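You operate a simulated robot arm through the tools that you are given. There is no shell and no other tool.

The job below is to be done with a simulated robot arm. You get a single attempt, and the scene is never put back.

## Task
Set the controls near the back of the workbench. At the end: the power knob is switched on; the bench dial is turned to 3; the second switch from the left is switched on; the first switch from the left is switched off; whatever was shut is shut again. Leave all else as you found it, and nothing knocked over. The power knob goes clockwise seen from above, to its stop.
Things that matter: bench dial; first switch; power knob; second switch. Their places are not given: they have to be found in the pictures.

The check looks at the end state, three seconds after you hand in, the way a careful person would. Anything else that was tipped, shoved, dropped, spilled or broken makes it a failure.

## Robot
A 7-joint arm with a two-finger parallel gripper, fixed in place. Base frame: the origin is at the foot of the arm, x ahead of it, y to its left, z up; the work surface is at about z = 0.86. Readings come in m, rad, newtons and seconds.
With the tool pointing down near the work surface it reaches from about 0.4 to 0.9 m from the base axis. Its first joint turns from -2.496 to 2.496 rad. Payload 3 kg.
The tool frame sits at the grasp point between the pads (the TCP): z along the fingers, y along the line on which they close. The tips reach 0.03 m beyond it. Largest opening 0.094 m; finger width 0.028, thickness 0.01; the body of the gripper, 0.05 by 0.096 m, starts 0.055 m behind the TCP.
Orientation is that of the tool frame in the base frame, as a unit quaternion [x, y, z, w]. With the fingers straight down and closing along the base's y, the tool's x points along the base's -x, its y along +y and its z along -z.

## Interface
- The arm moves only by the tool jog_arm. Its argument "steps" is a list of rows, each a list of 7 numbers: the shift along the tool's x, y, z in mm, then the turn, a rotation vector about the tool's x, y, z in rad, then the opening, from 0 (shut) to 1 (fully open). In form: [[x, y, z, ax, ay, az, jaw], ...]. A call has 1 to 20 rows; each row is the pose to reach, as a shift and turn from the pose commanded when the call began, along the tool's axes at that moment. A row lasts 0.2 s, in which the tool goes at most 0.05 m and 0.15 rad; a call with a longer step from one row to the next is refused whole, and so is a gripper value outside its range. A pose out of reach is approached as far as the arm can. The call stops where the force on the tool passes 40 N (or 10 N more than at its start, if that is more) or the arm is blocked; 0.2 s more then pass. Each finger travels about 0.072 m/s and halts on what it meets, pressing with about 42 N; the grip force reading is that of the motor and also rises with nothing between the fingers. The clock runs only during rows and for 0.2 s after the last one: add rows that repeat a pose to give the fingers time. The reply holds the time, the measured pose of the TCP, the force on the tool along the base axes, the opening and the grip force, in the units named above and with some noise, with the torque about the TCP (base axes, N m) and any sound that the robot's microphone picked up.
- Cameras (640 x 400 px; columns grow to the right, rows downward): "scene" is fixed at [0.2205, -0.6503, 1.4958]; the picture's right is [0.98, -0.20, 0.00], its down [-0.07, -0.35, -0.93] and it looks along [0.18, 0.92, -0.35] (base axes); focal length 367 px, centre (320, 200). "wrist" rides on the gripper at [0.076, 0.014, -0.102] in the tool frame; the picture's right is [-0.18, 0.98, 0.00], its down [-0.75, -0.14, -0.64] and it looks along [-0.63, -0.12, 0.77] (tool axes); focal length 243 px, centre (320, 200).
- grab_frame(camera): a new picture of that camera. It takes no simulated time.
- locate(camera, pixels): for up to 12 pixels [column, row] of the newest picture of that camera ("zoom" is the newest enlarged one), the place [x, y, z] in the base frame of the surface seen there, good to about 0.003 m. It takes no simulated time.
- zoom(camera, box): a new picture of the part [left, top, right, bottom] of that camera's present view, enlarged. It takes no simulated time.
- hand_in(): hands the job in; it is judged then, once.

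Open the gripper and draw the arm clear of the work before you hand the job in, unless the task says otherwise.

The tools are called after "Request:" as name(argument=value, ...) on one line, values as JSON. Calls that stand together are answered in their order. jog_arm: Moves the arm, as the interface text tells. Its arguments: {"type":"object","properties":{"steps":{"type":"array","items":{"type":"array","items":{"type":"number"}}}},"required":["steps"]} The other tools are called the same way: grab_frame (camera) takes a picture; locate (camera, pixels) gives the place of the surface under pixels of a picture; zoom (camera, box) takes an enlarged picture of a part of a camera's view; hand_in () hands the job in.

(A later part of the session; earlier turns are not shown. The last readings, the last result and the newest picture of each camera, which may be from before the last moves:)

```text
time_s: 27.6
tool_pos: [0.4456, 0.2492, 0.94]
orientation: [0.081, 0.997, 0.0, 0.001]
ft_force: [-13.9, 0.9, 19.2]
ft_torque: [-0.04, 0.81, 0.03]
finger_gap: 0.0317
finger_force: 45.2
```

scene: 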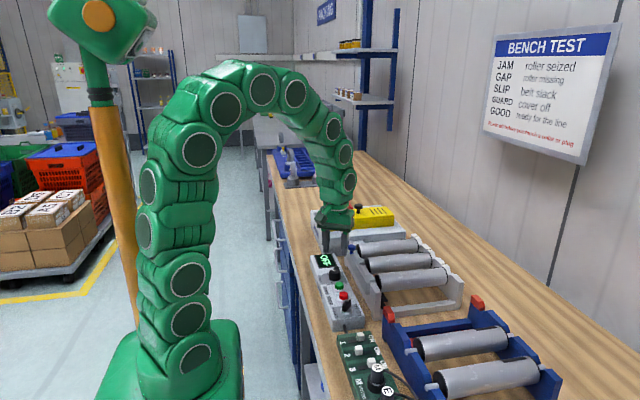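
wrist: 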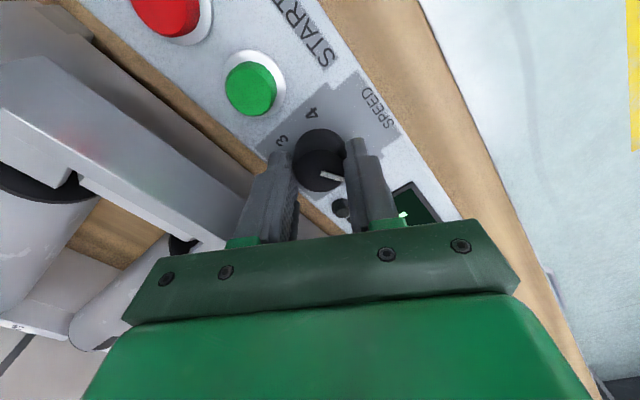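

Held with a full grip but with a 24 N load; I ease the jaw target slightly and turn 0.75 rad clockwise.

Request:
jog_arm(steps=[[0, 0, 0, 0, 0, 0, 0.328], [0, 0, 0, 0, 0, 0.1, 0.328], [0, 0, 0, 0, 0, 0.2, 0.328], [0, 0, 0, 0, 0, 0.3, 0.328], [0, 0, 0, 0, 0, 0.4, 0.328], [0, 0, 0, 0, 0, 0.5, 0.328], [0, 0, 0, 0, 0, 0.6, 0.328], [0, 0, 0, 0, 0, 0.7, 0.328], [0, 0, 0, 0, 0, 0.75, 0.328]])

Request:
zoom(camera="wrist", box=[255, 110, 385, 210])

Request:
locate(camera="zoom", pixels=[[325, 245], [337, 318], [325, 235], [228, 235], [412, 235], [325, 150]])

```text
time_s: 29.6
tool_pos: [0.4442, 0.251, 0.9402]
orientation: [0.441, 0.898, 0.001, 0.0]
ft_force: [-2.8, -1.9, 1.4]
ft_torque: [-0.09, 0.12, 0.01]
finger_gap: 0.0332
finger_force: 1.6
```

```text
4.00 times, centred on (320, 160) of wrist
```

zoom: 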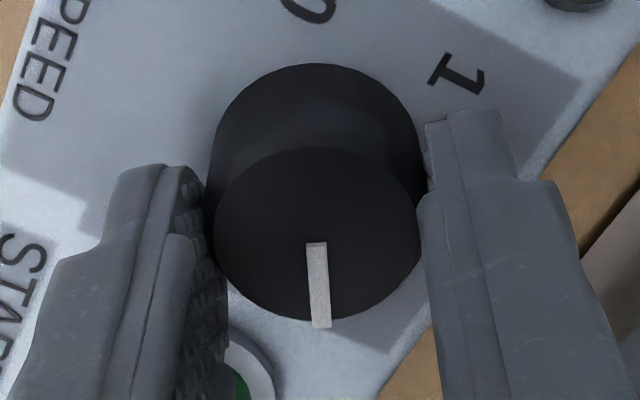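

```text
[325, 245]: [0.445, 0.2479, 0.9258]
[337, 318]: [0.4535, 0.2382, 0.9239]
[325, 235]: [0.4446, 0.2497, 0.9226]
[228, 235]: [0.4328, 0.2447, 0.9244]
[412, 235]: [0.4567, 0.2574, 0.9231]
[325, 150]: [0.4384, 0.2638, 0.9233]
```

The pointer should now be near 3. I zoom tighter on it to measure its direction accurately.

Request:
zoom(camera="wrist", box=[288, 140, 352, 200])

Request:
zoom(camera="scene", box=[315, 255, 365, 295])

```text
6.67 times, centred on (320, 170) of wrist
```

zoom: 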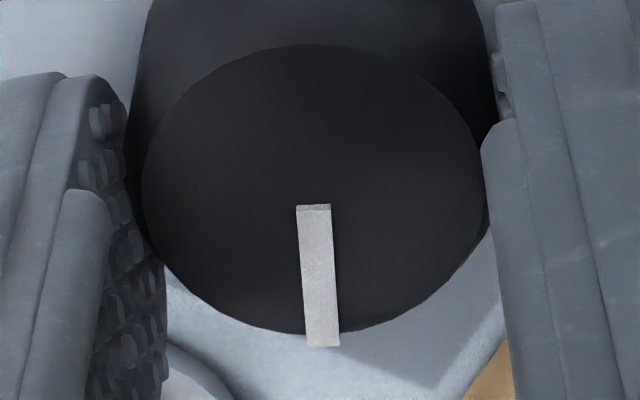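

```text
10.00 times, centred on (340, 275) of scene
```

zoom: 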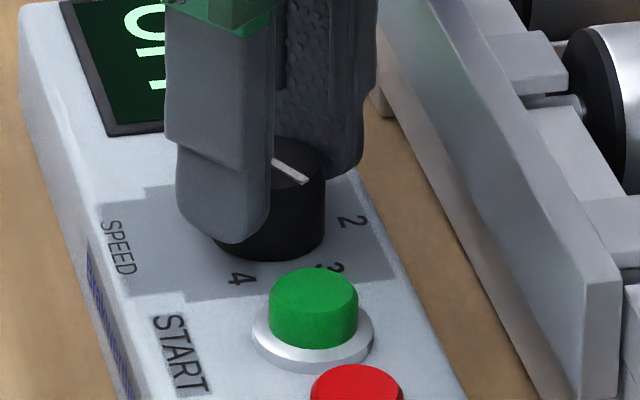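

Computed pointer angle is about 59.5°, matching label 3 at 60°. I open and lift straight up to verify from above.

Request:
jog_arm(steps=[[0, 0, 0, 0, 0, 0, 0.43], [0, 0, 0, 0, 0, 0, 0.45], [0, 0, -15, 0, 0, 0, 0.45], [0, 0, -40, 0, 0, 0, 0.45], [0, 0, -70, 0, 0, 0, 0.45], [0, 0, -100, 0, 0, 0, 0.45], [0, 0, -100, 0, 0, 0, 0.45]])

Request:
grab_frame(camera="wrist")

Request:
zoom(camera="scene", box=[315, 255, 365, 295])

```text
time_s: 31.2
tool_pos: [0.4437, 0.2518, 1.0431]
orientation: [0.441, 0.898, 0.001, 0.0]
ft_force: [1.0, 0.2, -0.1]
ft_torque: [0.01, -0.02, 0.02]
finger_gap: 0.0423
finger_force: 0.1
```

```text
taken
```

wrist: 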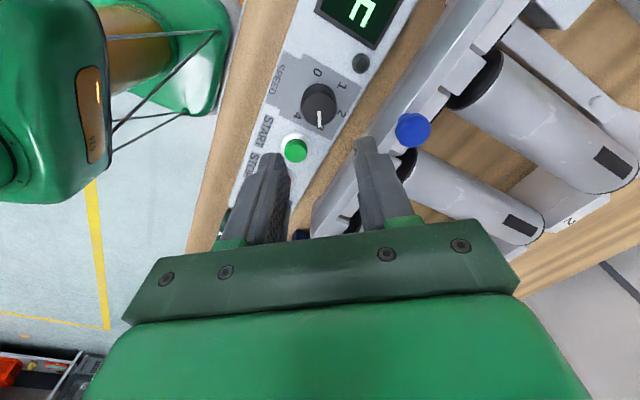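

```text
10.00 times, centred on (340, 275) of scene
```

zoom: 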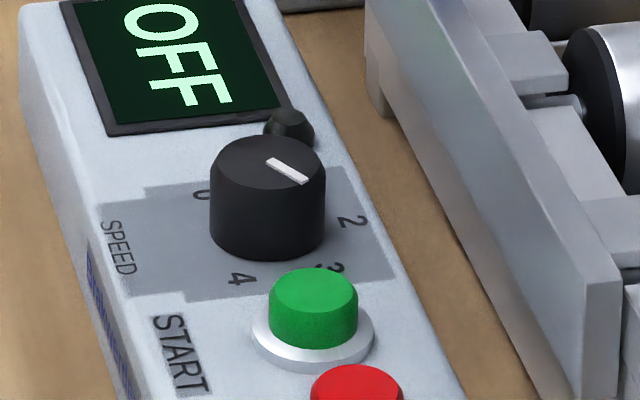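

In the scene zoom the pointer aims toward 3. I move halfway to the power knob with the gripper squared up to check the dial in the wrist view as well.

Request:
jog_arm(steps=[[-10, -8, 0, 0, 0, -0.13, 0.45], [-20, -16, 0, 0, 0, -0.26, 0.4], [-30, -24, -10, 0, 0, -0.39, 0.35], [-40, -32, -20, 0, 0, -0.52, 0.32], [-50, -40, -30, 0, 0, -0.65, 0.32], [-60, -48, -40, 0, 0, -0.78, 0.32], [-60, -48, -40, 0, 0, -0.913, 0.32], [-60, -48, -40, 0, 0, -0.913, 0.32]])

Request:
grab_frame(camera="wrist")

```text
time_s: 33.0
tool_pos: [0.4427, 0.1742, 1.0805]
orientation: [-0.002, 1.0, 0.0, 0.001]
ft_force: [-0.3, -0.2, 0.0]
ft_torque: [0.0, 0.01, 0.01]
finger_gap: 0.0299
finger_force: 0.0
```

```text
taken
```

wrist: 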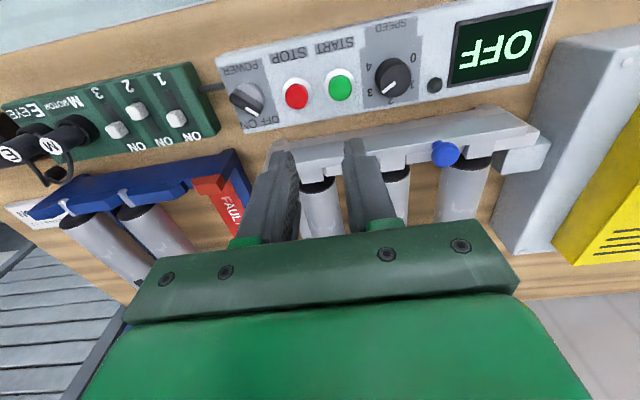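

I zoom on the dial at (393,77) and locate the labels and pointer to confirm its angle.

Request:
zoom(camera="wrist", box=[353, 42, 433, 112])

Request:
locate(camera="wrist", pixels=[[393, 80], [385, 90], [378, 97], [405, 75], [384, 70]])

```text
5.71 times, centred on (393, 77) of wrist
```

zoom: 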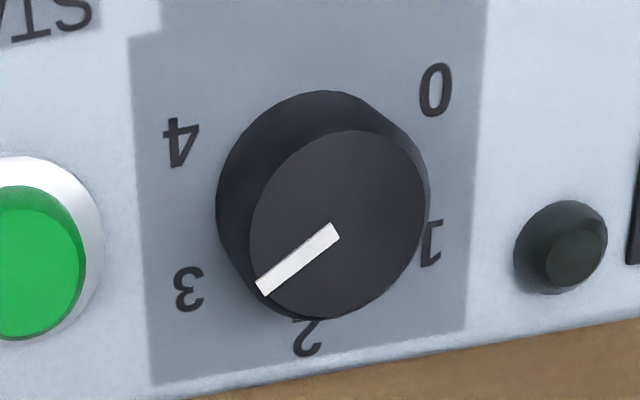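

```text
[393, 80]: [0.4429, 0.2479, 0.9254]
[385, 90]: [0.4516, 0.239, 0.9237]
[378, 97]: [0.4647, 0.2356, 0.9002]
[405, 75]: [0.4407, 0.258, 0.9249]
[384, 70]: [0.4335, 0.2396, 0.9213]
```

I locate the pointer ends in this zoom to get its exact angle relative to the labels.

Request:
locate(camera="zoom", pixels=[[333, 234], [267, 285], [340, 225], [252, 225], [425, 222], [345, 133], [330, 315], [188, 290], [306, 338], [435, 90], [182, 142], [430, 243]])

```text
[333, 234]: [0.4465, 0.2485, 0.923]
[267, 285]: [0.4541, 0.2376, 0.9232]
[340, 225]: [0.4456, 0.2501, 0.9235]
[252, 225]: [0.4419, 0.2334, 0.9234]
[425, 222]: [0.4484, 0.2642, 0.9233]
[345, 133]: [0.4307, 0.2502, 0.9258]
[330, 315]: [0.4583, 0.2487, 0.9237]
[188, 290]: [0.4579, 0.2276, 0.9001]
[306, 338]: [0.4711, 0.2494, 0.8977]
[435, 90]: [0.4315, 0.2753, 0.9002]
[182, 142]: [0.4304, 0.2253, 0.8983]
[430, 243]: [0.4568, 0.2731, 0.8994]
```

The pointer's picture slope (-0.81) equals that of the line through labels 0 and 3, so the dial is on 3. Now I move above the power knob (0.4395, 0.0955), turning the gripper -45° so the fingers straddle its bar.

Request:
jog_arm(steps=[[0.5, -13, 10, 0, 0, -0.13, 0.32], [1, -26, 20, 0, 0, -0.26, 0.32], [1.5, -39, 30, 0, 0, -0.39, 0.32], [2, -52, 40, 0, 0, -0.52, 0.32], [2.5, -65, 50, 0, 0, -0.65, 0.32], [3, -79, 60, 0, 0, -0.785, 0.32], [3, -79, 60, 0, 0, -0.785, 0.32], [3, -79, 60, 0, 0, -0.785, 0.32]])

Request:
grab_frame(camera="wrist")

```text
time_s: 34.8
tool_pos: [0.4405, 0.093, 1.0187]
orientation: [-0.384, 0.923, 0.0, 0.0]
ft_force: [-0.3, -0.2, 0.0]
ft_torque: [0.0, 0.0, 0.01]
finger_gap: 0.0301
finger_force: 0.0
```

```text
taken
```

wrist: 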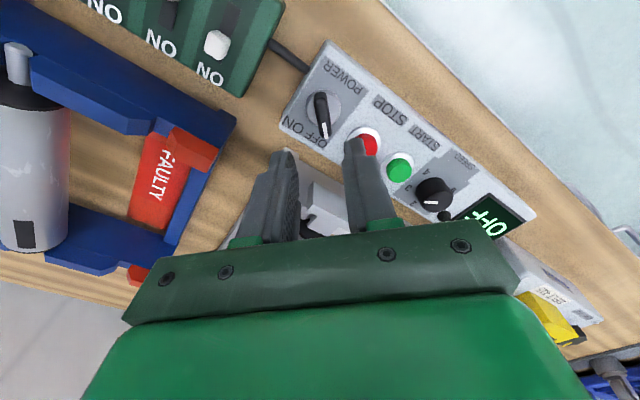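

The knob bar appears at (322,112), close to the tool axis column 320. I zoom to measure its centre and the bar's direction.

Request:
zoom(camera="wrist", box=[280, 75, 370, 150])

Request:
locate(camera="wrist", pixels=[[318, 96], [325, 129], [321, 112], [315, 100], [330, 122], [307, 108], [338, 108], [324, 92]])

```text
5.33 times, centred on (325, 112) of wrist
```

zoom: 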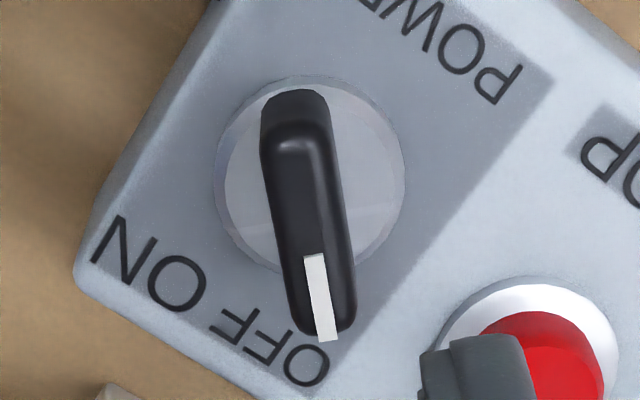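

```text
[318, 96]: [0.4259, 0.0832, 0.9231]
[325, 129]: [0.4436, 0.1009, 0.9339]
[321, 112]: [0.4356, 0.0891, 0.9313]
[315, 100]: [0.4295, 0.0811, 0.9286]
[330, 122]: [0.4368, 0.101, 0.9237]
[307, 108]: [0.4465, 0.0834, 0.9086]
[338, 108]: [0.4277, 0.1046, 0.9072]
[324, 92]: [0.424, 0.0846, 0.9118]
```

The bar is aligned with the fingers within about 1°, and its centre lies about +2 mm in tool x and +2.6 mm in tool y. I shift by that and descend to TCP z≈0.942.

Request:
jog_arm(steps=[[1, 1.3, 12, 0, 0, 0, 0.32], [2, 2.6, 28, 0, 0, 0, 0.32], [2, 2.6, 44, 0, 0, 0, 0.32], [2, 2.6, 60, 0, 0, 0, 0.32], [2, 2.6, 72, 0, 0, 0, 0.32], [2, 2.6, 77, 0, 0, 0, 0.32], [2, 2.6, 77, 0, 0, 0, 0.32]])

Request:
grab_frame(camera="wrist")

Request:
zoom(camera="wrist", box=[265, 110, 375, 210])

```text
time_s: 36.4
tool_pos: [0.4376, 0.0955, 0.9453]
orientation: [-0.383, 0.924, 0.0, 0.0]
ft_force: [0.0, -0.3, 0.5]
ft_torque: [-0.02, -0.01, 0.05]
finger_gap: 0.0301
finger_force: 0.1
```

```text
taken
```

wrist: 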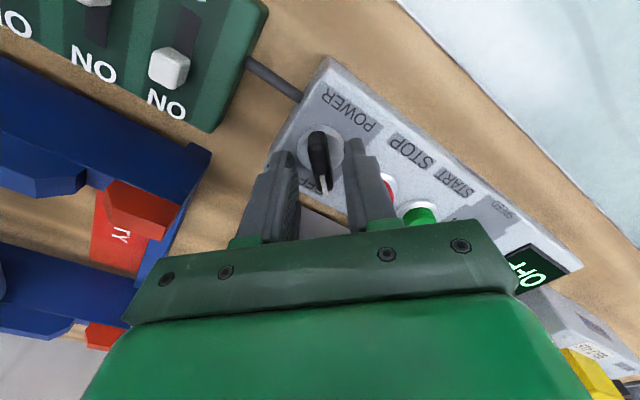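

```text
4.00 times, centred on (320, 160) of wrist
```

zoom: 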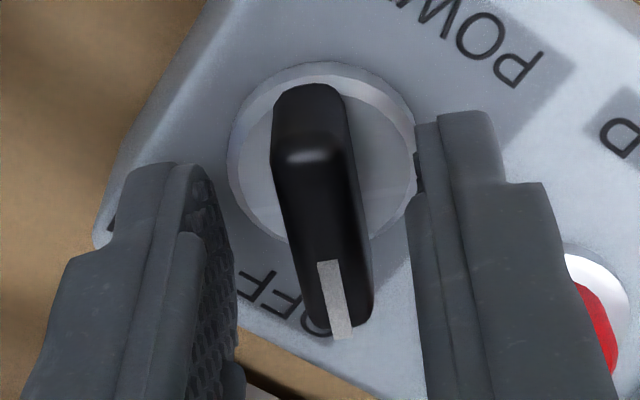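

The bar (zoom centre (322,250)) is centred between the fingers (237 and 412). I close on it gently in steps.

Request:
jog_arm(steps=[[0, 0, 0, 0, 0, 0, 0.2], [0, 0, 0, 0, 0, 0, 0.12], [0, 0, 0, 0, 0, 0, 0.1], [0, 0, 0, 0, 0, 0, 0.1]])

Request:
zoom(camera="wrist", box=[265, 110, 375, 210])

```text
time_s: 37.4
tool_pos: [0.4383, 0.0948, 0.9454]
orientation: [-0.383, 0.924, 0.0, 0.0]
ft_force: [-1.5, 4.3, 0.0]
ft_torque: [0.13, 0.04, 0.03]
finger_gap: 0.0119
finger_force: 2.3
```

```text
4.00 times, centred on (320, 160) of wrist
```

zoom: 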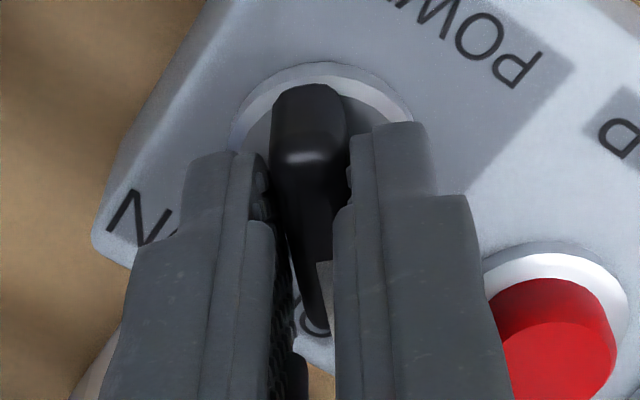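

The fingers are on the bar with only ~5 N net (right finger first). I shift 0.4 mm and start turning clockwise by 0.6 rad while watching torque.

Request:
jog_arm(steps=[[0, 0.4, 0, 0, 0, 0, 0.1], [0, 0.4, 0, 0, 0, 0.12, 0.1], [0, 0.4, 0, 0, 0, 0.24, 0.1], [0, 0.4, 0, 0, 0, 0.36, 0.1], [0, 0.4, 0, 0, 0, 0.48, 0.1], [0, 0.4, 0, 0, 0, 0.6, 0.1]])

Request:
zoom(camera="wrist", box=[265, 110, 375, 210])

Request:
zoom(camera="scene", box=[310, 270, 390, 330])

```text
time_s: 38.8
tool_pos: [0.4367, 0.0949, 0.9442]
orientation: [-0.092, 0.996, 0.001, -0.001]
ft_force: [0.3, 3.3, -2.0]
ft_torque: [0.07, 0.01, -0.02]
finger_gap: 0.0113
finger_force: 1.4
```

```text
4.00 times, centred on (320, 160) of wrist
```

zoom: 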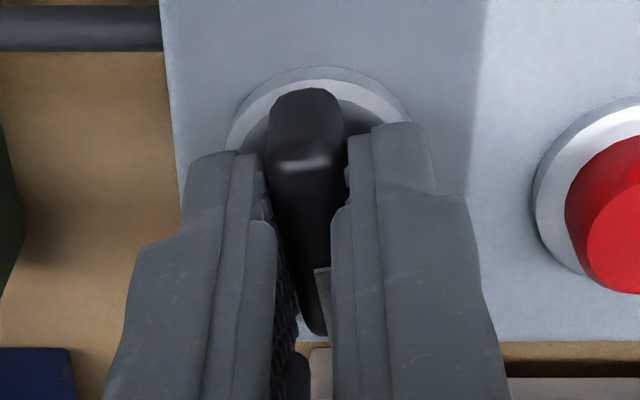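

```text
6.67 times, centred on (350, 300) of scene
```

zoom: 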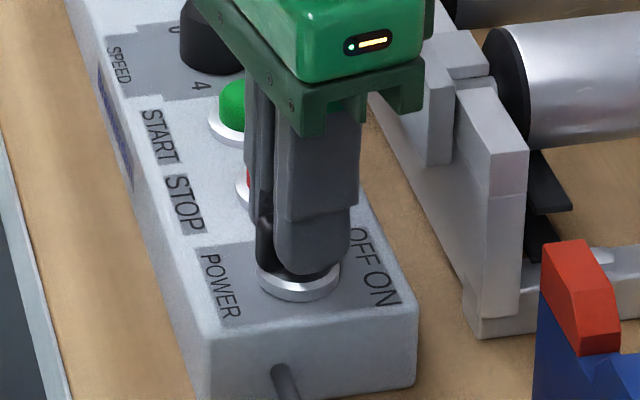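

The knob follows with negligible torque. I continue another 0.6 rad clockwise.

Request:
jog_arm(steps=[[0, 0, 0, 0, 0, 0.1, 0.1], [0, 0, 0, 0, 0, 0.2, 0.1], [0, 0, 0, 0, 0, 0.3, 0.1], [0, 0, 0, 0, 0, 0.4, 0.1], [0, 0, 0, 0, 0, 0.5, 0.1], [0, 0, 0, 0, 0, 0.6, 0.1]])

Request:
zoom(camera="wrist", box=[265, 110, 375, 210])

Request:
zoom(camera="scene", box=[310, 250, 390, 330])

```text
time_s: 40.2
tool_pos: [0.4368, 0.095, 0.9445]
orientation: [0.206, 0.979, 0.001, 0.0]
ft_force: [6.2, 7.0, -28.1]
ft_torque: [-0.17, -0.86, 0.04]
finger_gap: 0.0108
finger_force: 44.2
```

```text
4.00 times, centred on (320, 160) of wrist
```

zoom: 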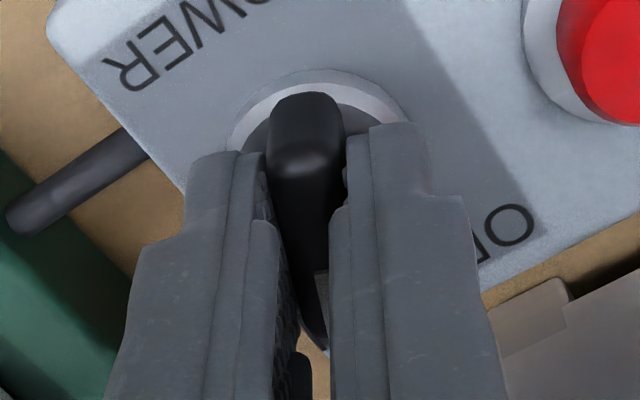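

```text
5.00 times, centred on (350, 290) of scene
```

zoom: 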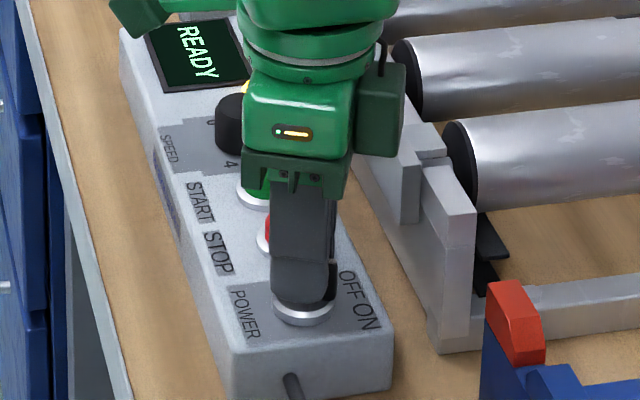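

The display now reads READY. A vertical load of -28 N appeared with the tightened grip, so I ease the jaw to about 11 mm and go on clockwise in small steps toward the stop.

Request:
jog_arm(steps=[[0, 0, 0, 0, 0, 0, 0.125], [0, 0, 0, 0, 0, 0, 0.12], [0, 0, 0, 0, 0, 0.08, 0.12], [0, 0, 0, 0, 0, 0.16, 0.12], [0, 0, 0, 0, 0, 0.24, 0.12]])

Request:
zoom(camera="wrist", box=[265, 110, 375, 210])

```text
time_s: 41.4
tool_pos: [0.4376, 0.0959, 0.943]
orientation: [0.322, 0.947, 0.0, 0.0]
ft_force: [0.9, 0.8, 1.5]
ft_torque: [0.04, -0.03, -0.04]
finger_gap: 0.0123
finger_force: 1.0
```

```text
4.00 times, centred on (320, 160) of wrist
```

zoom: 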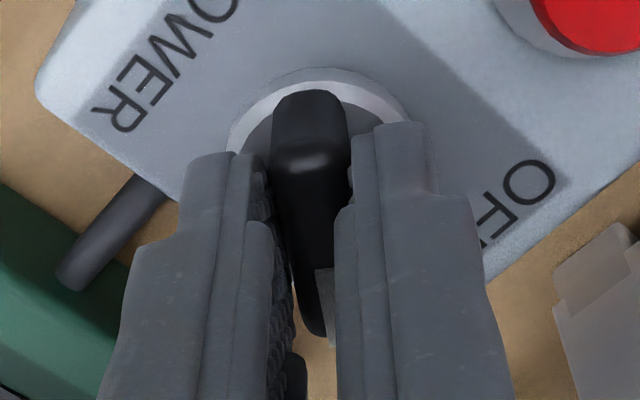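

Still turning freely at 37.6° with no torque. I continue in small steps looking for the stop.

Request:
jog_arm(steps=[[0, 0, 0, 0, 0, 0.04, 0.12], [0, 0, 0, 0, 0, 0.08, 0.12], [0, 0, 0, 0, 0, 0.12, 0.12]])

Request:
zoom(camera="wrist", box=[265, 110, 375, 210])

```text
time_s: 42.2
tool_pos: [0.4382, 0.096, 0.9455]
orientation: [0.378, 0.926, 0.0, 0.0]
ft_force: [0.5, 0.6, 0.1]
ft_torque: [0.03, -0.02, 0.02]
finger_gap: 0.0111
finger_force: 0.0
```

```text
4.00 times, centred on (320, 160) of wrist
```

zoom: 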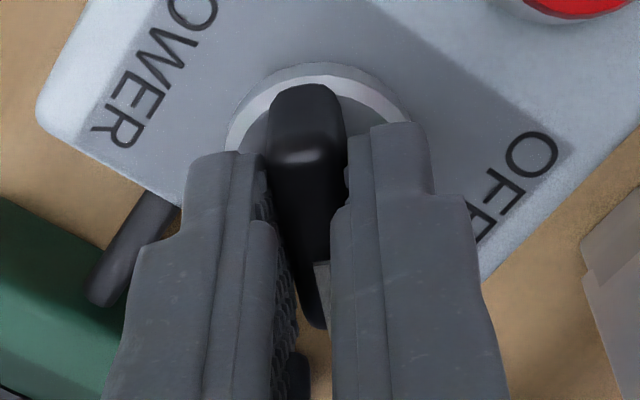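

At 44.4° there's still no resistance. I continue with small steps and a bit tighter grip to feel for the stop.

Request:
jog_arm(steps=[[0, 0, 0, 0, 0, 0.04, 0.115], [0, 0, 0, 0, 0, 0.08, 0.115], [0, 0, 0, 0, 0, 0.12, 0.115]])

Request:
zoom(camera="wrist", box=[265, 110, 375, 210])

```text
time_s: 43.0
tool_pos: [0.4368, 0.0943, 0.9443]
orientation: [0.432, 0.902, 0.001, 0.0]
ft_force: [-2.7, -0.6, 0.2]
ft_torque: [0.15, 0.2, 0.67]
finger_gap: 0.0137
finger_force: 26.5
```

```text
4.00 times, centred on (320, 160) of wrist
```

zoom: 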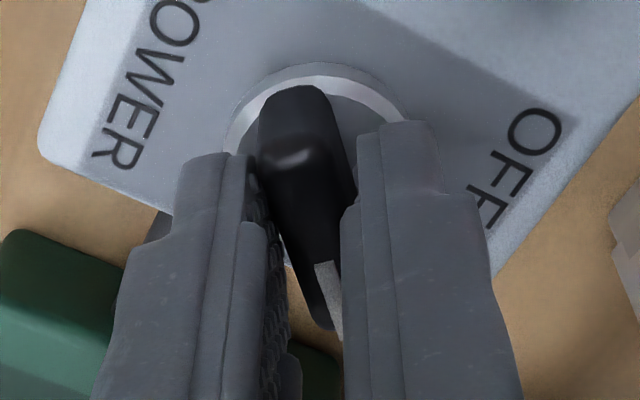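

Torque rose to 0.67 N m and the bar now sits skewed between the fingers, so the stop has been reached at about 45°. I turn back 0.1 rad to unload, then open.

Request:
jog_arm(steps=[[0, 0, 0, 0, 0, -0.06, 0.13], [0, 0, 0, 0, 0, -0.11, 0.16], [0, 0, 0, 0, 0, -0.11, 0.3], [0, 0, 0, 0, 0, -0.11, 0.34], [0, 0, 0, 0, 0, -0.11, 0.34]])

Request:
zoom(camera="wrist", box=[265, 110, 375, 210])

```text
time_s: 44.2
tool_pos: [0.4382, 0.0949, 0.9442]
orientation: [0.382, 0.924, 0.0, 0.0]
ft_force: [0.1, 0.0, 0.1]
ft_torque: [0.01, -0.02, 0.0]
finger_gap: 0.0316
finger_force: 0.0
```

```text
4.00 times, centred on (320, 160) of wrist
```

zoom: 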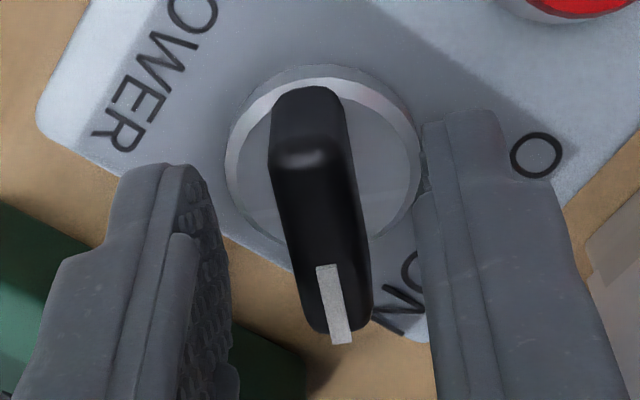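

The knob bar rests at +45° (ON), released cleanly. I lift straight up, then square the gripper and take pictures.

Request:
jog_arm(steps=[[0, 0, -15, 0, 0, 0, 0.34], [0, 0, -40, 0, 0, 0, 0.34], [0, 0, -70, 0, 0, -0.1, 0.34], [0, 0, -100, 0, 0, -0.2, 0.3], [0, 0, -110, 0, 0, -0.33, 0.3], [0, 0, -110, 0, 0, -0.46, 0.3], [0, 0, -110, 0, 0, -0.59, 0.3], [0, 0, -110, 0, 0, -0.69, 0.3], [0, 0, -110, 0, 0, -0.784, 0.3], [0, 0, -110, 0, 0, -0.784, 0.3]])

Request:
grab_frame(camera="wrist")

Request:
zoom(camera="scene", box=[300, 250, 400, 340])

```text
time_s: 46.4
tool_pos: [0.4375, 0.0935, 1.0525]
orientation: [0.0, 1.0, 0.0, 0.0]
ft_force: [0.0, -0.3, -0.2]
ft_torque: [-0.04, 0.01, -0.01]
finger_gap: 0.028
finger_force: 0.1
```

```text
taken
```

wrist: 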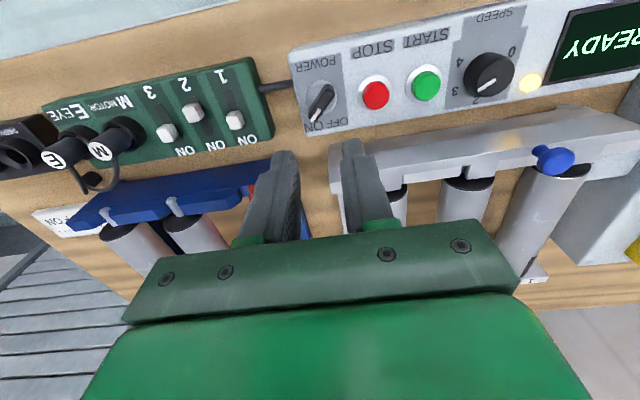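

```text
4.44 times, centred on (350, 295) of scene
```

zoom: 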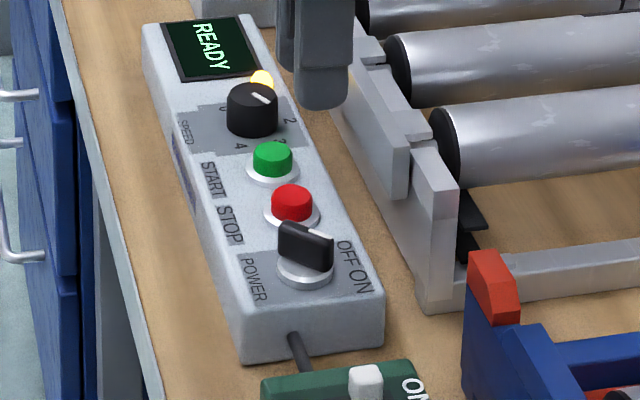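

READY is shown with the lamp lit and the power knob at ON. Next I move above switch 1 (around (0.447, 0.002)) and look closely.

Request:
jog_arm(steps=[[-2, -20, 7, 0, 0, 0, 0.27], [-4, -40, 14, 0, 0, 0, 0.27], [-6, -60, 21, 0, 0, 0, 0.27], [-8, -80, 28, 0, 0, 0, 0.27], [-9.5, -91.5, 32, 0, 0, 0, 0.27], [-9.5, -91.5, 32, 0, 0, 0, 0.27]])

Request:
grab_frame(camera="wrist")

Request:
zoom(camera="wrist", box=[240, 60, 360, 160])

```text
time_s: 47.8
tool_pos: [0.4468, 0.0037, 1.0225]
orientation: [-0.002, 1.0, 0.0, 0.001]
ft_force: [0.5, -0.8, -0.7]
ft_torque: [-0.04, 0.03, -0.01]
finger_gap: 0.0254
finger_force: 0.2
```

```text
taken
```

wrist: 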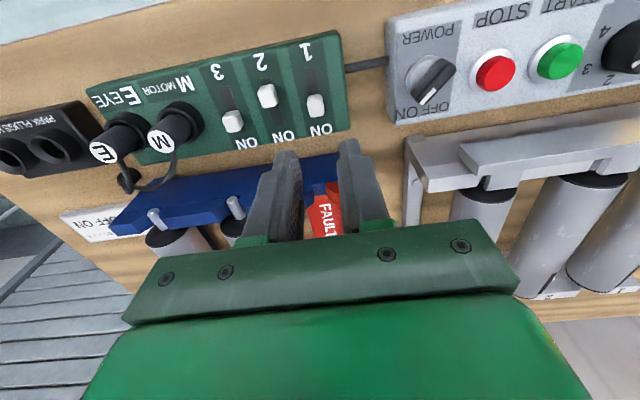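

```text
4.00 times, centred on (300, 110) of wrist
```

zoom: 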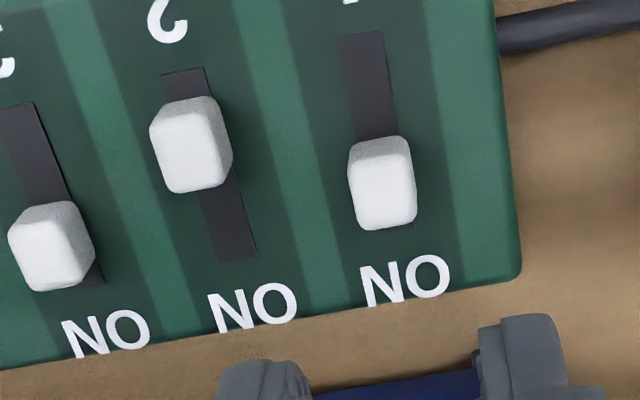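

I locate knob 1's top face corners and knob 2's for accurate targets.

Request:
locate(camera="zoom", pixels=[[383, 192], [355, 192], [411, 192], [383, 160], [383, 225], [190, 150], [155, 145], [225, 160], [190, 185], [365, 45], [235, 255], [50, 250]])

```text
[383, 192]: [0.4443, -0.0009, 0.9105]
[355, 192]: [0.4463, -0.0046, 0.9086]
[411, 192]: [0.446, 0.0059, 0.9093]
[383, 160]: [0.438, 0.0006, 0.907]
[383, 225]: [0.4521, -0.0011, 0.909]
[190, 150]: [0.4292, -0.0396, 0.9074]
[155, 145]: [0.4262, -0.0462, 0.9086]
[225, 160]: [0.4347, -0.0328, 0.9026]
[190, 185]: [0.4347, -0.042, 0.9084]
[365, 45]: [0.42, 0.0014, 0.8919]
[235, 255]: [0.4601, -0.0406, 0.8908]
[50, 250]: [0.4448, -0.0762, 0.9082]
```

Knob 1's top is centred at about (0.4445, 0.0003), 14×11 mm, top z≈0.909, panel z≈0.891. I align over it and descend to TCP z≈0.926 with the fingers on either side in y.

Request:
jog_arm(steps=[[1.5, -1.7, 15, 0, 0, 0, 0.27], [2.7, -3.4, 35, 0, 0, 0, 0.27], [2.7, -3.4, 55, 0, 0, 0, 0.27], [2.7, -3.4, 75, 0, 0, 0, 0.27], [2.7, -3.4, 90, 0, 0, 0, 0.27], [2.7, -3.4, 96, 0, 0, 0, 0.27], [2.7, -3.4, 96, 0, 0, 0, 0.27]])

Request:
grab_frame(camera="wrist")

Request:
zoom(camera="wrist", box=[265, 110, 375, 210])

Request:
zoom(camera="scene", box=[320, 310, 420, 390])

```text
time_s: 49.4
tool_pos: [0.4441, -0.0006, 0.9255]
orientation: [0.0, 1.0, 0.0, 0.001]
ft_force: [-0.3, -0.2, 0.9]
ft_torque: [0.0, -0.05, 0.0]
finger_gap: 0.0254
finger_force: 0.0
```

```text
taken
```

wrist: 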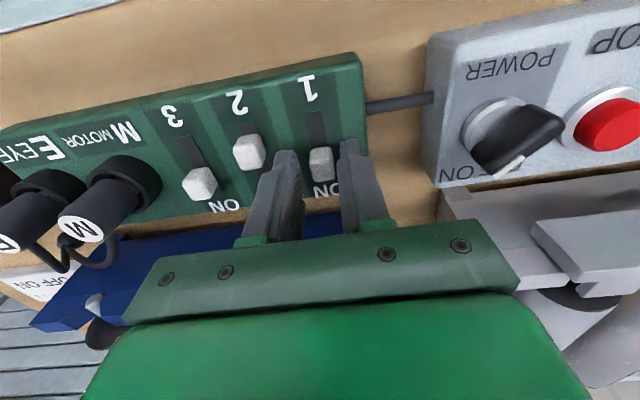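

```text
4.00 times, centred on (320, 160) of wrist
```

zoom: 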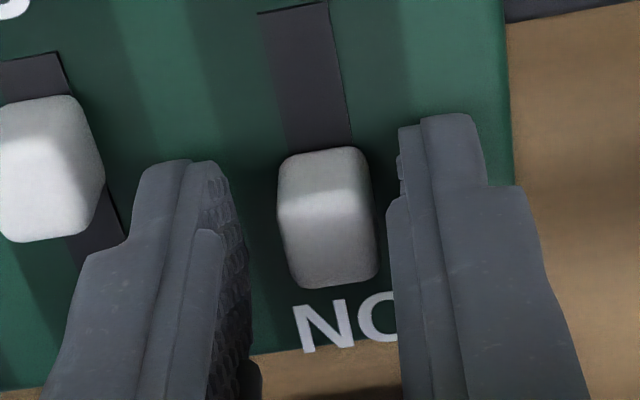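

```text
5.00 times, centred on (370, 350) of scene
```

zoom: 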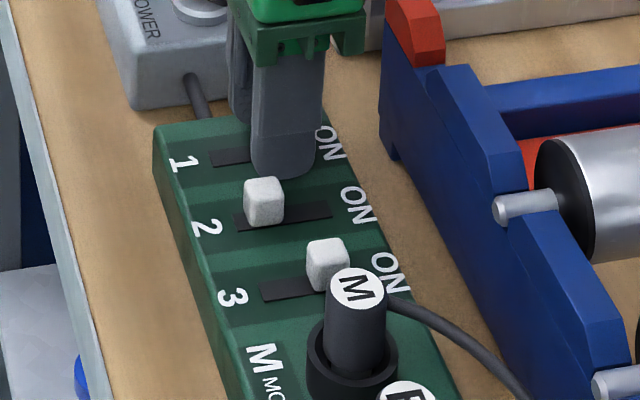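

The knob (zoom centre (330,243)) is about 1.3 mm right of the finger midline (321). I shift +1 mm in y and close gently around it.

Request:
jog_arm(steps=[[0, 1.2, 0, 0, 0, 0, 0.22], [0, 1.2, 0, 0, 0, 0, 0.16], [0, 1.2, 0, 0, 0, 0, 0.12], [0, 1.2, 0, 0, 0, 0, 0.12]])

Request:
zoom(camera="wrist", box=[265, 110, 375, 210])

```text
time_s: 50.4
tool_pos: [0.4449, 0.0007, 0.9255]
orientation: [0.0, 1.0, 0.0, 0.0]
ft_force: [-0.2, 9.8, 1.6]
ft_torque: [0.22, 0.02, -0.01]
finger_gap: 0.0132
finger_force: 44.8
```

```text
4.00 times, centred on (320, 160) of wrist
```

zoom: 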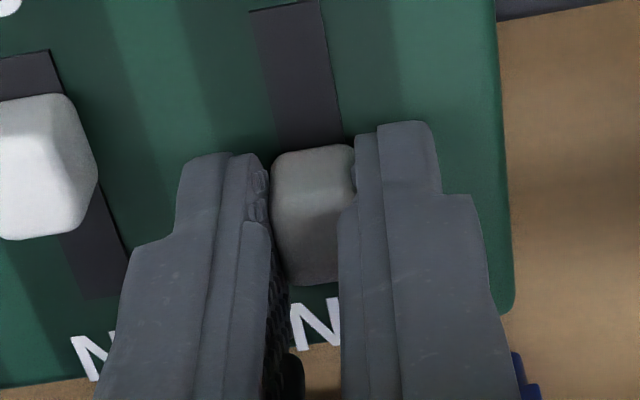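

Knob 1 is gripped (13.2 mm wide, 10 N net). I pull it toward the robot (tool +x) 10 mm in small steps.

Request:
jog_arm(steps=[[2, 0.2, 0, 0, 0, 0, 0.125], [4, 0.2, 0, 0, 0, 0, 0.125], [6, 0.2, 0, 0, 0, 0, 0.125], [8, 0.2, 0, 0, 0, 0, 0.125], [10, 0.2, 0, 0, 0, 0, 0.125]])

Request:
zoom(camera="wrist", box=[265, 110, 375, 210])

```text
time_s: 51.6
tool_pos: [0.4333, 0.0004, 0.9254]
orientation: [-0.001, 1.0, -0.001, -0.001]
ft_force: [0.6, -5.4, -3.5]
ft_torque: [-0.1, 0.2, 0.0]
finger_gap: 0.0132
finger_force: 45.0
stopped in row 5: the force on the tool passed its limit at 44 N (the readings are from after the stop); the commanded pose is now the measured one
```

```text
4.00 times, centred on (320, 160) of wrist
```

zoom: 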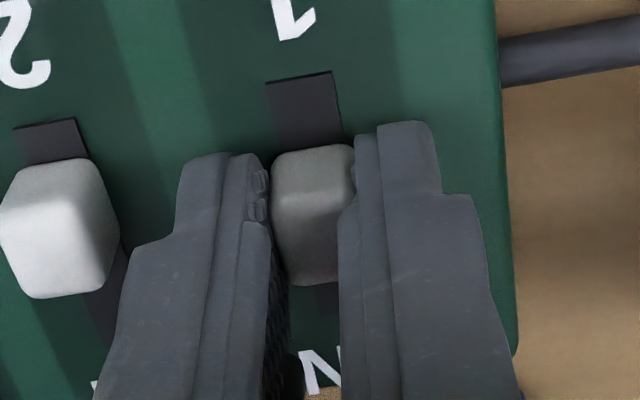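

The knob moved about 11 mm with the gripper before a 44 N spike; compared to knob 2's slot (40 px visible above vs 70 px here) it is still ~4 mm short. Force has relaxed, so I pull a little further.

Request:
jog_arm(steps=[[1, 0, 0, 0, 0, 0, 0.125], [2, 0, 0, 0, 0, 0, 0.125], [3, 0, 0, 0, 0, 0, 0.125], [4, 0, 0, 0, 0, 0, 0.125]])

Request:
zoom(camera="wrist", box=[265, 110, 375, 210])

```text
time_s: 52.6
tool_pos: [0.4304, 0.0005, 0.9256]
orientation: [0.0, 1.0, -0.001, -0.001]
ft_force: [-3.0, -16.6, 8.9]
ft_torque: [-0.37, 0.46, 0.01]
finger_gap: 0.0128
finger_force: 45.0
```

```text
4.00 times, centred on (320, 160) of wrist
```

zoom: 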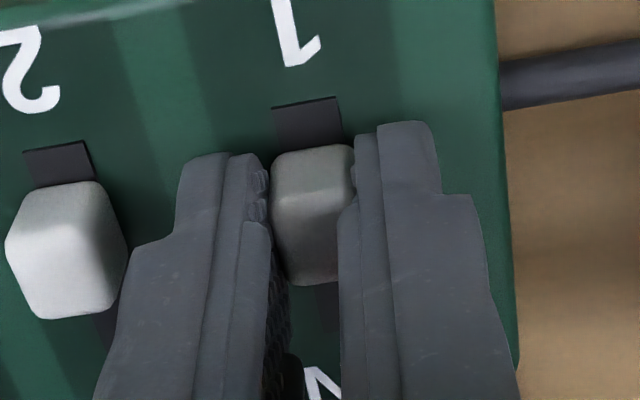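

Now the slot above knob 1 shows ~48 px against 40 px at knob 2, so about 1 mm remains. I pull 2 mm more with a 0.4 mm shift to -y to ease the side load.

Request:
jog_arm(steps=[[0.5, -0.2, 0, 0, 0, 0, 0.13], [1, -0.4, 0, 0, 0, 0, 0.13], [1.5, -0.4, 0, 0, 0, 0, 0.13], [2, -0.4, 0, 0, 0, 0, 0.13]])

Request:
zoom(camera="wrist", box=[265, 110, 375, 210])

```text
time_s: 53.6
tool_pos: [0.4271, 0.0002, 0.9257]
orientation: [-0.001, 1.0, -0.001, -0.001]
ft_force: [1.6, 0.7, 3.6]
ft_torque: [0.04, 0.0, -0.02]
finger_gap: 0.0133
finger_force: 31.6
```

```text
4.00 times, centred on (320, 160) of wrist
```

zoom: 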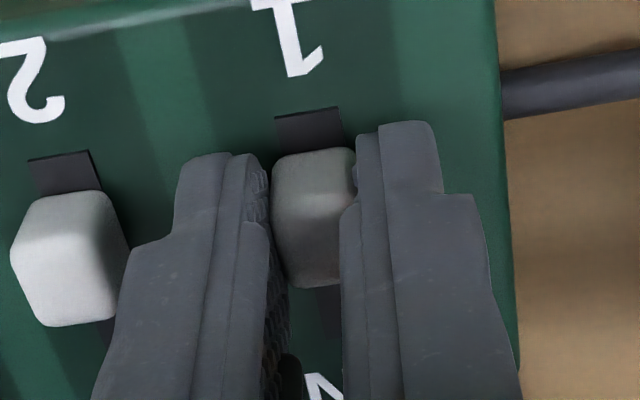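

Both slots now show the same length (~38 px) above knobs 1 and 2, so knob 1 is at OFF. I tug one more millimetre to feel for the end stop.

Request:
jog_arm(steps=[[0.5, 0, 0, 0, 0, 0, 0.13], [1, 0, 0, 0, 0, 0, 0.13], [1, 0, 0, 0, 0, 0, 0.13]])

Request:
zoom(camera="wrist", box=[265, 110, 375, 210])

```text
time_s: 54.4
tool_pos: [0.4264, 0.001, 0.9254]
orientation: [0.0, 1.0, -0.001, -0.001]
ft_force: [1.4, 3.7, -1.0]
ft_torque: [0.09, 0.01, 0.0]
finger_gap: 0.0141
finger_force: 2.3
```

```text
4.00 times, centred on (320, 160) of wrist
```

zoom: 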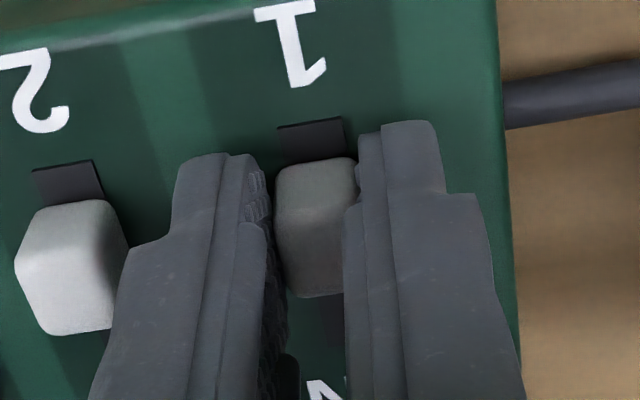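

The knob stayed put while the gripper slid by it, so knob 1 is at its OFF stop. I open the fingers and lift.

Request:
jog_arm(steps=[[0, 0, 0, 0, 0, 0, 0.22], [0, 0, 0, 0, 0, 0, 0.27], [0, 0, -15, 0, 0, 0, 0.27], [0, 0, -40, 0, 0, 0, 0.27], [0, 0, -65, 0, 0, 0, 0.27], [0, 0, -90, 0, 0, 0, 0.27], [0, 0, -90, 0, 0, 0, 0.27]])

Request:
grab_frame(camera="wrist")

Request:
zoom(camera="wrist", box=[210, 50, 370, 150])

Request:
zoom(camera="scene", box=[320, 310, 420, 390])

```text
time_s: 56.0
tool_pos: [0.4246, -0.0002, 1.0145]
orientation: [0.0, 1.0, -0.001, -0.001]
ft_force: [0.8, -0.4, -0.9]
ft_torque: [-0.03, -0.01, -0.05]
finger_gap: 0.0252
finger_force: 0.0
```

```text
taken
```

wrist: 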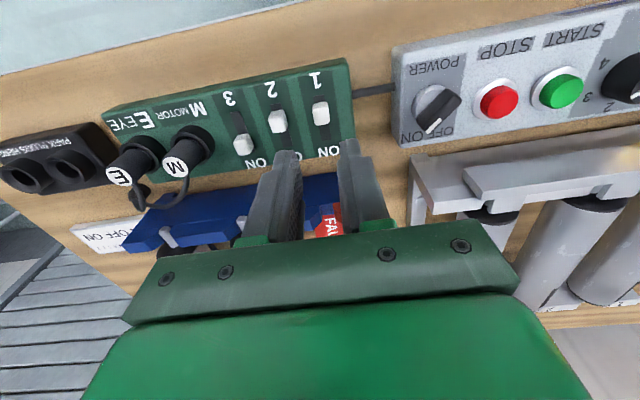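

```text
4.00 times, centred on (290, 100) of wrist
```

zoom: 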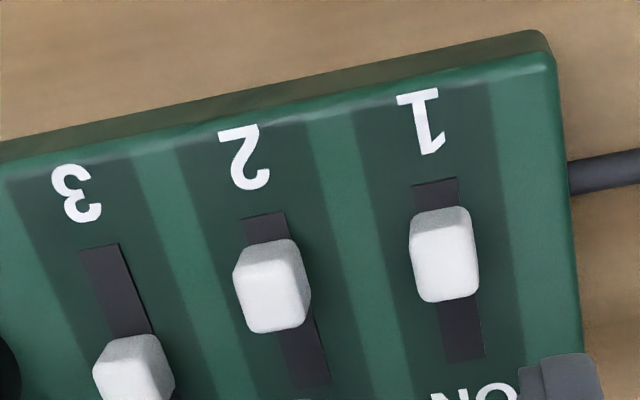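

```text
5.00 times, centred on (370, 350) of scene
```

zoom: 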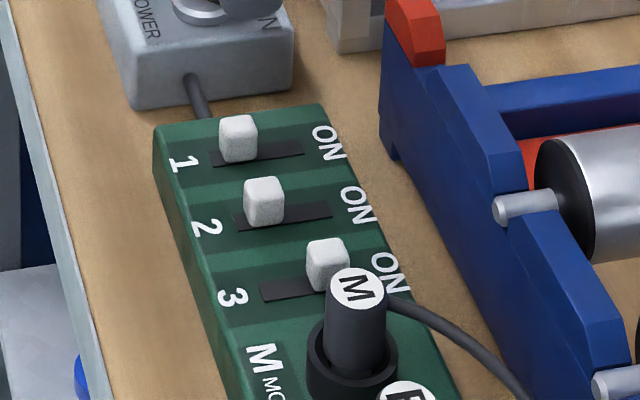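

Switch 1 now sits at OFF. I locate knob 2's top in the wrist view before moving to it.

Request:
zoom(camera="wrist", box=[210, 50, 370, 150])

Request:
locate(camera="zoom", pixels=[[268, 300], [240, 300], [300, 300], [265, 270], [272, 328], [445, 262], [415, 262], [472, 262]])

```text
4.00 times, centred on (290, 100) of wrist
```

zoom: 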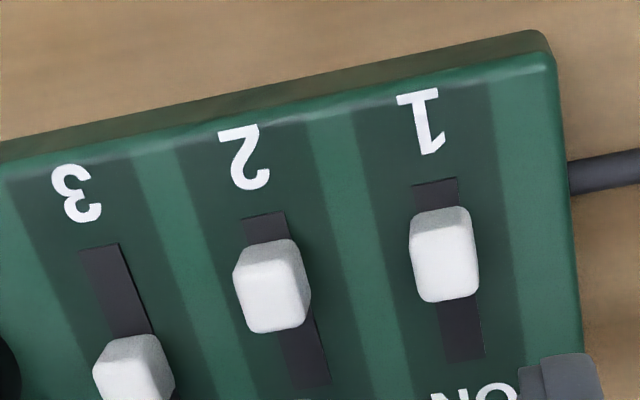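

```text
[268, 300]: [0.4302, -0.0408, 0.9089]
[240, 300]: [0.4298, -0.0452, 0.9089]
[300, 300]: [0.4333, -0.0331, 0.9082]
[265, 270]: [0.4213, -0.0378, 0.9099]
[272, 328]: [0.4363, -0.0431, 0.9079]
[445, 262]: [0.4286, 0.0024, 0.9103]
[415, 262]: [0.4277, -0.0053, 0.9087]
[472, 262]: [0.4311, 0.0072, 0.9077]
```

Knob 2 is centred at about (0.4288, -0.0393). I move over it at height and check the view before descending.

Request:
jog_arm(steps=[[-1, -13, 0, 0, 0, 0, 0.27], [-2.5, -26, 0, 0, 0, 0, 0.27], [-4.2, -39.1, 10, 0, 0, 0, 0.27], [-4.2, -39.1, 30, 0, 0, 0, 0.27], [-4.2, -39.1, 45, 0, 0, 0, 0.27], [-4.2, -39.1, 45, 0, 0, 0, 0.27]])

Request:
zoom(camera="wrist", box=[240, 90, 400, 190])

Request:
locate(camera="zoom", pixels=[[320, 200], [320, 230]])

```text
time_s: 57.4
tool_pos: [0.4321, -0.04, 0.971]
orientation: [0.0, 1.0, -0.001, 0.0]
ft_force: [0.4, 0.6, -0.2]
ft_torque: [0.0, -0.01, 0.01]
finger_gap: 0.0253
finger_force: 0.1
```

```text
4.00 times, centred on (320, 140) of wrist
```

zoom: 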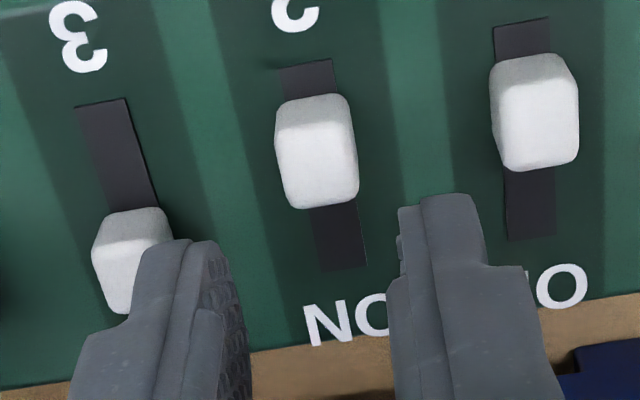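

```text
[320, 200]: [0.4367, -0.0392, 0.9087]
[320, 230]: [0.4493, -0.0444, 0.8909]
```

The knob top centre is at zoom (320,165), about 3.7 mm toward tool +x from the tool axis. I correct and descend to TCP z≈0.9255.

Request:
jog_arm(steps=[[2, 0.3, 5, 0, 0, 0, 0.27], [3.7, 0.5, 15, 0, 0, 0, 0.27], [3.7, 0.5, 28, 0, 0, 0, 0.27], [3.7, 0.5, 40, 0, 0, 0, 0.27], [3.7, 0.5, 45.5, 0, 0, 0, 0.27], [3.7, 0.5, 45.5, 0, 0, 0, 0.27]])

Request:
zoom(camera="wrist", box=[240, 110, 400, 210])

Request:
zoom(camera="scene", box=[320, 310, 420, 390])

```text
time_s: 58.8
tool_pos: [0.4275, -0.0388, 0.9262]
orientation: [0.0, 1.0, -0.001, -0.001]
ft_force: [-0.3, 0.2, 1.1]
ft_torque: [0.0, 0.0, -0.01]
finger_gap: 0.0254
finger_force: 0.0
```

```text
4.00 times, centred on (320, 160) of wrist
```

zoom: 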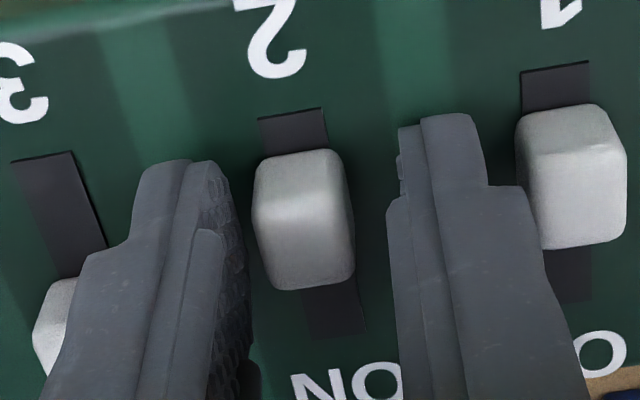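

```text
5.00 times, centred on (370, 350) of scene
```

zoom: 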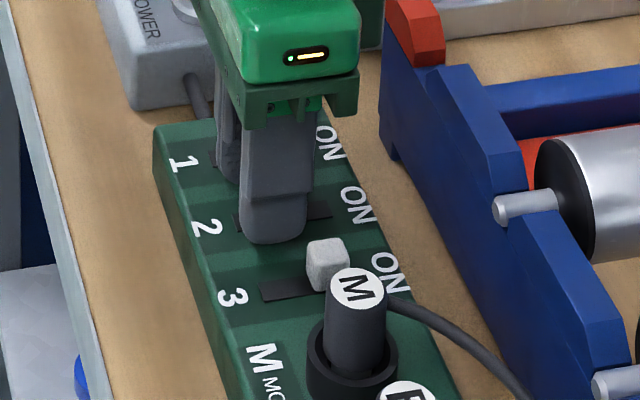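

The knob is at zoom column ~304, about 2.3 mm toward -y from the finger midline (321). I shift and close gently.

Request:
jog_arm(steps=[[0, -1.2, 0, 0, 0, 0, 0.25], [0, -2.2, 0, 0, 0, 0, 0.22], [0, -2.2, 0, 0, 0, 0, 0.16], [0, -2.2, 0, 0, 0, 0, 0.13], [0, -2.2, 0, 0, 0, 0, 0.13]])

Request:
zoom(camera="wrist", box=[240, 110, 400, 210])

```text
time_s: 60.0
tool_pos: [0.4266, -0.039, 0.9251]
orientation: [0.0, 1.0, -0.002, -0.001]
ft_force: [0.3, 4.1, -0.7]
ft_torque: [0.08, 0.0, 0.01]
finger_gap: 0.0144
finger_force: 2.4
```

```text
4.00 times, centred on (320, 160) of wrist
```

zoom: 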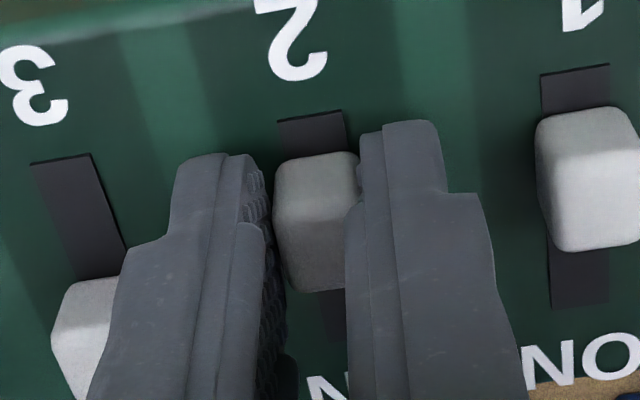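

Light contact (4 N along +y). I shift 0.5 mm and tighten, then start pushing away from the robot (tool -x) 8 mm.

Request:
jog_arm(steps=[[0, 0.5, 0, 0, 0, 0, 0.125], [0, 0.5, 0, 0, 0, 0, 0.12], [-1, 0.5, 0, 0, 0, 0, 0.12], [-2.5, 0.5, 0, 0, 0, 0, 0.12], [-4, 0.5, 0, 0, 0, 0, 0.12], [-6, 0.5, 0, 0, 0, 0, 0.12], [-8, 0.5, 0, 0, 0, 0, 0.12]])

Request:
zoom(camera="wrist", box=[240, 110, 400, 210])

```text
time_s: 61.6
tool_pos: [0.4346, -0.0407, 0.9252]
orientation: [0.0, 1.0, -0.001, -0.001]
ft_force: [0.1, -11.0, -15.1]
ft_torque: [-0.22, -0.91, -0.05]
finger_gap: 0.0129
finger_force: 44.6
```

```text
4.00 times, centred on (320, 160) of wrist
```

zoom: 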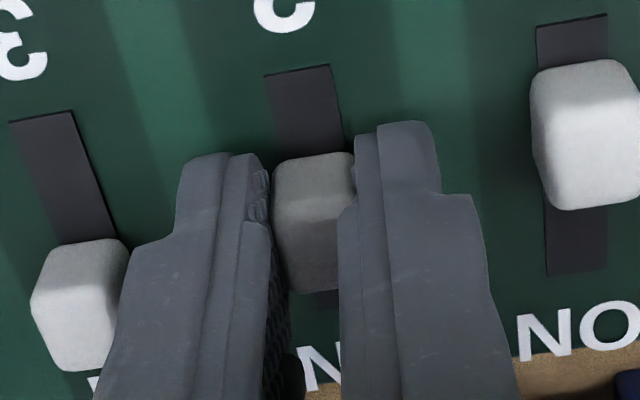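

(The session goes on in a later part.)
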